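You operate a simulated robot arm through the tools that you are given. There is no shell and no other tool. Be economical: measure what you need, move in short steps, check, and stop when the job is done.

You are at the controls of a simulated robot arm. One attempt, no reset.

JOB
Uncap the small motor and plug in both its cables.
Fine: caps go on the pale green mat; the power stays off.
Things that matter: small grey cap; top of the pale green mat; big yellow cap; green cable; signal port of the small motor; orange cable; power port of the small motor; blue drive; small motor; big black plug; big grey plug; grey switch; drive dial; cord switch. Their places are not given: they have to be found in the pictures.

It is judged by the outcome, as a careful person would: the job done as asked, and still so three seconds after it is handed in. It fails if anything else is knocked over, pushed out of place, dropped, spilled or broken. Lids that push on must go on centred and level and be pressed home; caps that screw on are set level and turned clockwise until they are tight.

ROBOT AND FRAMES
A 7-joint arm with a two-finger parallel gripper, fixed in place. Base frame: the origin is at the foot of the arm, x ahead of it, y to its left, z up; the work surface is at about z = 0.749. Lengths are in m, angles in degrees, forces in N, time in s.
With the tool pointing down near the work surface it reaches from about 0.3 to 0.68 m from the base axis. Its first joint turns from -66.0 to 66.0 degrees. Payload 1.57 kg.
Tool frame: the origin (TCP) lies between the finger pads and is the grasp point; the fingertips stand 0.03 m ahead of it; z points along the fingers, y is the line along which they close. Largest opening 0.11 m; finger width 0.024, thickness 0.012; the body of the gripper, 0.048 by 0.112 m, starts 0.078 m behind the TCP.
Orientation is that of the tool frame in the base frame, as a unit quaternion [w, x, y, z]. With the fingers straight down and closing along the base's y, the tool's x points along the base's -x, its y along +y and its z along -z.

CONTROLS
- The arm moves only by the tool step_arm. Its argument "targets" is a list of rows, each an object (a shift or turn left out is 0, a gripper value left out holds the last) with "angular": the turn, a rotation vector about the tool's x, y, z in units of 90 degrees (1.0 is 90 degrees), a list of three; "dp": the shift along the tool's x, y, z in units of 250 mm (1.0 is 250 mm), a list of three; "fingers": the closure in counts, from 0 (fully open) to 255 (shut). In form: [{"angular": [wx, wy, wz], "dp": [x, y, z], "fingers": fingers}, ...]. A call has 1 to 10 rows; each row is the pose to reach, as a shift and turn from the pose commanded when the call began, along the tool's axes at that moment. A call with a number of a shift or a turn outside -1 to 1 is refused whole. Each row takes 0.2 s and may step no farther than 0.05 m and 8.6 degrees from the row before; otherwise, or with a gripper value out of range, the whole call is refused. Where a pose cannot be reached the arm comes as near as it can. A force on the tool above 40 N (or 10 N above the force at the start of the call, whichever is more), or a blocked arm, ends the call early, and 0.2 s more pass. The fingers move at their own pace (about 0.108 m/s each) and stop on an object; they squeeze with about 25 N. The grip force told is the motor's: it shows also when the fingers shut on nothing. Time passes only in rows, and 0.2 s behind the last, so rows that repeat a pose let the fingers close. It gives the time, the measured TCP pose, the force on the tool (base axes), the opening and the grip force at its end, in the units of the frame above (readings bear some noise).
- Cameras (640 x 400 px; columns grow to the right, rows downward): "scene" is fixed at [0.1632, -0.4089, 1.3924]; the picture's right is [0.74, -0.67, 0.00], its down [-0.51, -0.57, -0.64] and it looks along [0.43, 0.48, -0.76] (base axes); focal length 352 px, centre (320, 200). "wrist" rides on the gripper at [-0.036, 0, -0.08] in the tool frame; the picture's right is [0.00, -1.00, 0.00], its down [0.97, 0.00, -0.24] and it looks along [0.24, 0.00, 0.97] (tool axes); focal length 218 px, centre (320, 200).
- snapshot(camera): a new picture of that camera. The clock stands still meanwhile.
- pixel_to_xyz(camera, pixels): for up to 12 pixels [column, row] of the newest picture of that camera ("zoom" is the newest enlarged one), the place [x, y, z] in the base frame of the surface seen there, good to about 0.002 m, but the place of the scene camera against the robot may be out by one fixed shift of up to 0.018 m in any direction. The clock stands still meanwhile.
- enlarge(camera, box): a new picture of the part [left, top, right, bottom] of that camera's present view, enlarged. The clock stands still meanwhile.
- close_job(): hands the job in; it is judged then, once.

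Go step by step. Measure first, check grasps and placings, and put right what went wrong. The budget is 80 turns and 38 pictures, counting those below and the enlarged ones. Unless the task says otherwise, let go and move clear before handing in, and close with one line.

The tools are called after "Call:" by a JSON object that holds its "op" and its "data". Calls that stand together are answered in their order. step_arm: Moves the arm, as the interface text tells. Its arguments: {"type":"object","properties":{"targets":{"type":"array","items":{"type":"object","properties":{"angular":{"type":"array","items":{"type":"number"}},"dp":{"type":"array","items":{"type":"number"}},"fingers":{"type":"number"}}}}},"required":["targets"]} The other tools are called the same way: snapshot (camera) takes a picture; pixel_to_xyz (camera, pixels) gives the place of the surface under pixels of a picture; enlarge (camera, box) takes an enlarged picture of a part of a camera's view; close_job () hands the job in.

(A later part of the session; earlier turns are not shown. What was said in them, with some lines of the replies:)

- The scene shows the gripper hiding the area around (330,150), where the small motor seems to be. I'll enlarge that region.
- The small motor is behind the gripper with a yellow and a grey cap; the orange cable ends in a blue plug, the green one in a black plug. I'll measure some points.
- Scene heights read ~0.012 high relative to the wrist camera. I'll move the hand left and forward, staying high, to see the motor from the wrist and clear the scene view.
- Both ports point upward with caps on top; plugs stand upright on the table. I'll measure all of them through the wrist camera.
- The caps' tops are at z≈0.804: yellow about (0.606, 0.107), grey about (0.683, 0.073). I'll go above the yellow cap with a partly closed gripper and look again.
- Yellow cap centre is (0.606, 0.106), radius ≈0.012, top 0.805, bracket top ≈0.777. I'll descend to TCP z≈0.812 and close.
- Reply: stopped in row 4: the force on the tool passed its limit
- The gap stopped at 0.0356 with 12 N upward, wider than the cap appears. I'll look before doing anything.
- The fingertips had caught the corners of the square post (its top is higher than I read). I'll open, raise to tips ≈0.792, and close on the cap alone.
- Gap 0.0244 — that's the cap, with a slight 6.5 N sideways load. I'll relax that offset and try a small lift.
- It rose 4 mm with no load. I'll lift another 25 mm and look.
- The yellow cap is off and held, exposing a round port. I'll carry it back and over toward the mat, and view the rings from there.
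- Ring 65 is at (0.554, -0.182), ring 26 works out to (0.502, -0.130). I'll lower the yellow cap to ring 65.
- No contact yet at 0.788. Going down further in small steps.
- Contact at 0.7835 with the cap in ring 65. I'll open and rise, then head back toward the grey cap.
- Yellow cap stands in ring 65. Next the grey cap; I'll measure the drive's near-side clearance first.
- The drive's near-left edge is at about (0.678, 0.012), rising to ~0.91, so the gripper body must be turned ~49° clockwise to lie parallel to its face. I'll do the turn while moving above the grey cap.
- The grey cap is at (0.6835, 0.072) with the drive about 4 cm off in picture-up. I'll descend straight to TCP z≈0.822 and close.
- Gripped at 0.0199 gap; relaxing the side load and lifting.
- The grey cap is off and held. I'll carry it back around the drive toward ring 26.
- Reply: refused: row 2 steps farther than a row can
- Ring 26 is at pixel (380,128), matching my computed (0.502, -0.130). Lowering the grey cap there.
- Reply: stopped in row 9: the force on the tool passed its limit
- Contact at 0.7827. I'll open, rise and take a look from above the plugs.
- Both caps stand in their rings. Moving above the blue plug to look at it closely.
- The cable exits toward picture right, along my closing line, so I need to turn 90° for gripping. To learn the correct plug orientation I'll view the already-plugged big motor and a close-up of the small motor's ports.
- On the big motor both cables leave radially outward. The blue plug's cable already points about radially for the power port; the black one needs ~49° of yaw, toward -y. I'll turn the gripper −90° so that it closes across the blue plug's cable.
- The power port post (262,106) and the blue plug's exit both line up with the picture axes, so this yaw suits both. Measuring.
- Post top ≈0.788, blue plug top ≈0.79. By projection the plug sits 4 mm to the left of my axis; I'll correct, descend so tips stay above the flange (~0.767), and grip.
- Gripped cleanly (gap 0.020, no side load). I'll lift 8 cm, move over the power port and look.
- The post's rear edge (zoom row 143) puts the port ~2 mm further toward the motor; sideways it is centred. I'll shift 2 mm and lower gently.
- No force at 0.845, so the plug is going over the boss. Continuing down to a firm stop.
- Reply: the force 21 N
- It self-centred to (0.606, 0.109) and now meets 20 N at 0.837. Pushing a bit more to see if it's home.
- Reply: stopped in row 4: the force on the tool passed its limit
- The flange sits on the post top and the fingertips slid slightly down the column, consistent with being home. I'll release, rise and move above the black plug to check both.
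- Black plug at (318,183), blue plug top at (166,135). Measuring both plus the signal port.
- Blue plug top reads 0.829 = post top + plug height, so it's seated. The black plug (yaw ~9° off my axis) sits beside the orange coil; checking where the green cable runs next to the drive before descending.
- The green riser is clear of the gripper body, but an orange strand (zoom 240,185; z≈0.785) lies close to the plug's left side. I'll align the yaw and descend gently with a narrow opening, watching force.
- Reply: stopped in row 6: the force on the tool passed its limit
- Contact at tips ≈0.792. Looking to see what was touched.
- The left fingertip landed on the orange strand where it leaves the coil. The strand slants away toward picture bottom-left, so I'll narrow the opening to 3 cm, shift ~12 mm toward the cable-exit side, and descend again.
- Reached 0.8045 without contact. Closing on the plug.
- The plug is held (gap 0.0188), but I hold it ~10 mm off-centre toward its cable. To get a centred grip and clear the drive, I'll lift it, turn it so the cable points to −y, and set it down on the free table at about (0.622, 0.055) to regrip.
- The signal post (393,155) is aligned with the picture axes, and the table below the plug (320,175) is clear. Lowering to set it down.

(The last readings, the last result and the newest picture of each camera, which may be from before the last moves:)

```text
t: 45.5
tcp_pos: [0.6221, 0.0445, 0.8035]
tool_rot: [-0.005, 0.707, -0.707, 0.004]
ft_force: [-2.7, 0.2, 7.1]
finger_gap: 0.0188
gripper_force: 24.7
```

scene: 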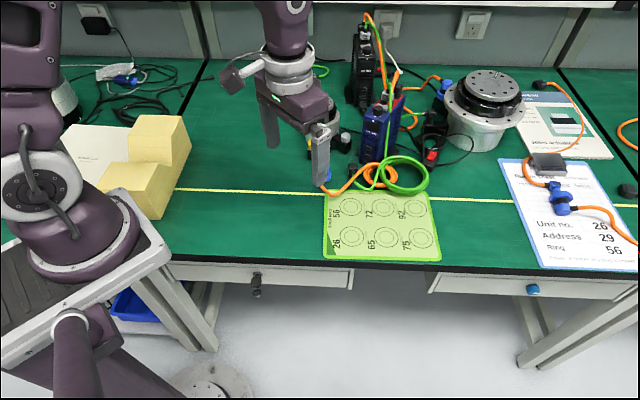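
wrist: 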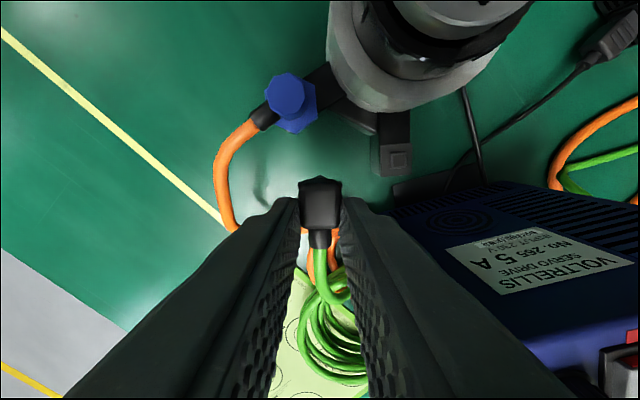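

Touching the table (7 N). Opening slightly, shifting 12 mm along the plug, regripping.

Call:
{"op": "step_arm", "data": {"targets": [{"dp": [0, 0, -0.006], "fingers": 215}, {"dp": [0, 0, -0.008], "fingers": 180}, {"dp": [0, 0, -0.008]}, {"dp": [-0.024, 0, -0.008]}, {"dp": [-0.046, 0, -0.008]}, {"dp": [-0.046, 0, -0.008]}, {"dp": [-0.046, 0, -0.008], "fingers": 255}, {"dp": [-0.046, 0, -0.008]}, {"dp": [-0.046, 0, -0.008]}]}}

```text
t: 47.5
tcp_pos: [0.6224, 0.0568, 0.8064]
tool_rot: [-0.006, 0.707, -0.707, 0.005]
ft_force: [0.0, -0.3, 1.9]
finger_gap: 0.019
gripper_force: 24.9
```

Regripped centred. Lifting and moving above the signal port, then checking alignment.

Call:
{"op": "step_arm", "data": {"targets": [{"dp": [0, 0, -0.06]}, {"dp": [0, 0, -0.2]}, {"dp": [0, 0, -0.34]}, {"dp": [-0.02, -0.08, -0.34]}, {"dp": [-0.045, -0.16, -0.34]}, {"dp": [-0.071, -0.242, -0.34]}, {"dp": [-0.071, -0.242, -0.28]}, {"dp": [-0.071, -0.242, -0.25]}, {"dp": [-0.071, -0.242, -0.25]}]}}

Call:
{"op": "enlarge", "data": {"camera": "wrist", "box": [260, 120, 380, 260]}}

```text
t: 49.5
tcp_pos: [0.6803, 0.0752, 0.8693]
tool_rot: [0.005, -0.707, 0.707, -0.005]
ft_force: [0.6, 0.1, -0.1]
finger_gap: 0.0186
gripper_force: 24.9
```

```text
2.86 times, centred on (320, 190) of wrist
```

zoom: 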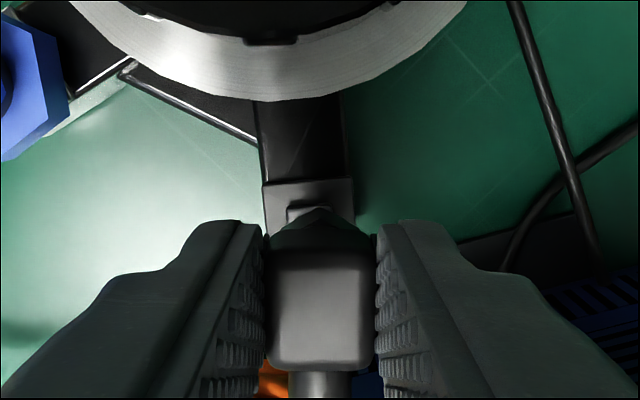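

The boss (zoom cols 288–333) is ~11 zoom px left of the plug, i.e. 2.8 mm; fore–aft matches. I'll shift 2.8 mm and lower gently.

Call:
{"op": "step_arm", "data": {"targets": [{"dp": [0, 0.011, 0.02]}, {"dp": [0, 0.011, 0.05]}, {"dp": [0, 0.011, 0.068]}, {"dp": [0, 0.011, 0.076]}, {"dp": [0, 0.011, 0.082]}, {"dp": [0, 0.011, 0.088]}, {"dp": [0, 0.011, 0.094]}]}}

```text
t: 51.0
tcp_pos: [0.6788, 0.0739, 0.8464]
tool_rot: [0.004, -0.707, 0.707, -0.005]
ft_force: [-0.1, 0.4, -1.2]
finger_gap: 0.0186
gripper_force: 24.7
```

No resistance at 0.846: it's going over the boss. Continuing to the stop.

Call:
{"op": "step_arm", "data": {"targets": [{"dp": [0, 0, 0.006]}, {"dp": [0, 0, 0.012]}, {"dp": [0, 0, 0.018]}, {"dp": [0, 0, 0.024]}, {"dp": [0, 0, 0.03]}, {"dp": [0, 0, 0.034]}]}}

```text
t: 52.5
tcp_pos: [0.6788, 0.0736, 0.8386]
tool_rot: [-0.005, 0.707, -0.707, 0.005]
ft_force: [-1.7, -0.9, 21.3]
finger_gap: 0.0187
gripper_force: 25.0
```

21 N at 0.8386. The gripper body is now close to the drive's top height, so I'll release, rise, close the fingers and press on the plug's head from above instead.

Call:
{"op": "step_arm", "data": {"targets": [{"fingers": 220}, {"fingers": 180}, {"fingers": 180}, {"dp": [0, 0, -0.06]}, {"dp": [0, 0, -0.16]}, {"dp": [0, 0, -0.26]}, {"dp": [0.008, 0, -0.26], "fingers": 255}, {"dp": [0.008, 0, -0.26]}, {"dp": [0.008, 0, -0.26]}]}}

Call:
{"op": "snapshot", "data": {"camera": "wrist"}}

```text
t: 54.5
tcp_pos: [0.6777, 0.072, 0.9017]
tool_rot: [-0.005, 0.707, -0.707, 0.005]
ft_force: [0.2, 0.2, -0.9]
finger_gap: 0.0001
gripper_force: 21.9
```

```text
2 pictures are left
```

wrist: 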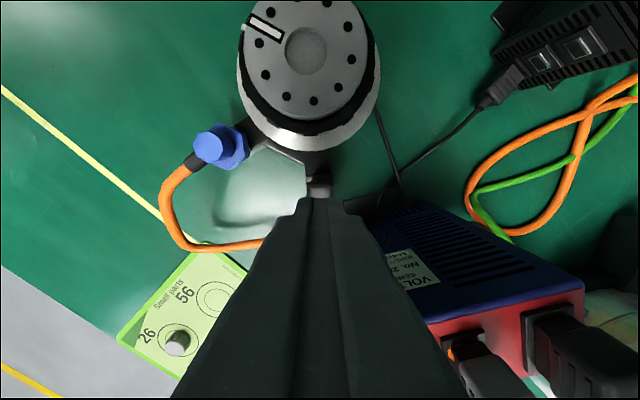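

Fingers hide the plug but are right above it. Pressing down slowly on its head.

Call:
{"op": "step_arm", "data": {"targets": [{"dp": [0, -0.004, 0.1]}, {"dp": [0, -0.004, 0.15]}, {"dp": [0, -0.004, 0.164]}, {"dp": [0, -0.004, 0.172]}, {"dp": [0, -0.004, 0.18]}, {"dp": [0, -0.004, 0.188]}, {"dp": [0, -0.004, 0.196]}, {"dp": [0, -0.004, 0.204]}, {"dp": [0, -0.004, 0.212]}]}}

```text
t: 56.2
tcp_pos: [0.6823, 0.0704, 0.8567]
tool_rot: [-0.006, 0.707, -0.707, 0.008]
ft_force: [-4.9, 2.4, 13.4]
finger_gap: 0.0001
gripper_force: 21.2
stopped in row 8: the force on the tool passed its limit (the readings are from after the stop); the commanded pose is now the measured one
```

Contact at tip height ≈0.827, exactly the seated head height, though the tips slid 4 mm sideways. Backing off to inspect.

Call:
{"op": "step_arm", "data": {"targets": [{"dp": [0, 0, -0.1]}, {"dp": [0, 0, -0.25]}, {"dp": [0.06, 0.1, -0.3]}, {"dp": [0.12, 0.25, -0.3], "fingers": 100}, {"dp": [0.2, 0.38, -0.3]}, {"dp": [0.2, 0.38, -0.3]}]}}

Call:
{"op": "snapshot", "data": {"camera": "wrist"}}

```text
t: 57.6
tcp_pos: [0.5847, 0.02, 0.9272]
tool_rot: [0.006, -0.707, 0.707, -0.008]
ft_force: [-0.2, 0.6, -0.4]
finger_gap: 0.0667
gripper_force: 0.1
```

```text
1 pictures are left
```

wrist: 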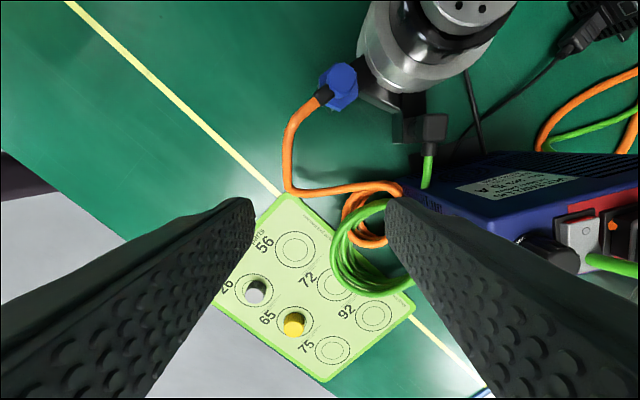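

Both plugs are on their ports. Measuring the heights and levelness of the tops.

Call:
{"op": "pixel_to_xyz", "data": {"camera": "wrist", "pixels": [[434, 126], [427, 118], [443, 118], [427, 134], [441, 134], [345, 77], [338, 76], [350, 78], [410, 100], [405, 132], [256, 288], [295, 322]]}}

Call:
{"op": "enlarge", "data": {"camera": "scene", "box": [310, 100, 400, 190]}}

```text
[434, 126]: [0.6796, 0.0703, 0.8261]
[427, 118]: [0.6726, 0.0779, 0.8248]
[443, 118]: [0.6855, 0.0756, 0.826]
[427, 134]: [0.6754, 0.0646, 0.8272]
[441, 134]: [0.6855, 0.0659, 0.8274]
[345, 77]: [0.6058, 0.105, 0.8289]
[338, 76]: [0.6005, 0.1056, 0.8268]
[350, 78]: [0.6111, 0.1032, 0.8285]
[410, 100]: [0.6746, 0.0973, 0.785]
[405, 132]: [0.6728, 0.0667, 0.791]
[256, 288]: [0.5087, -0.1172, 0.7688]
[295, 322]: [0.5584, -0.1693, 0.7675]
```

```text
4.44 times, centred on (355, 145) of scene
```

zoom: 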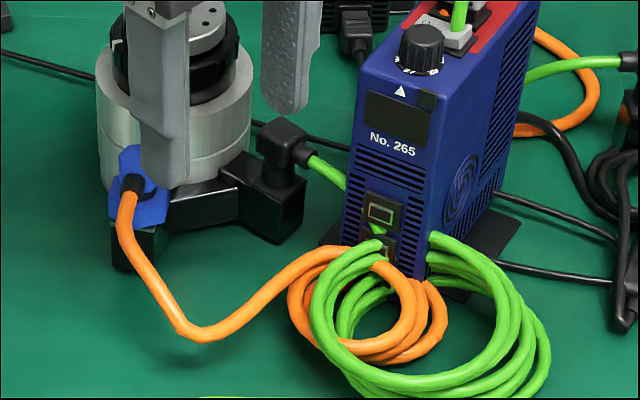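

Both plug tops are level at their seated heights: the black one reads 0.826 and the blue one 0.829. Both caps are standing in their rings, and the arm is clear of everything, so I'm handing in.

Call:
{"op": "close_job", "data": {}}

```text
The job is handed in.
```

The small motor is uncapped: the yellow cap is in ring 65 and the grey cap in ring 26 on the pale green mat. The orange cable is plugged into its power port and the green cable into its signal port; I left the switches and dial alone, so the power stays off.
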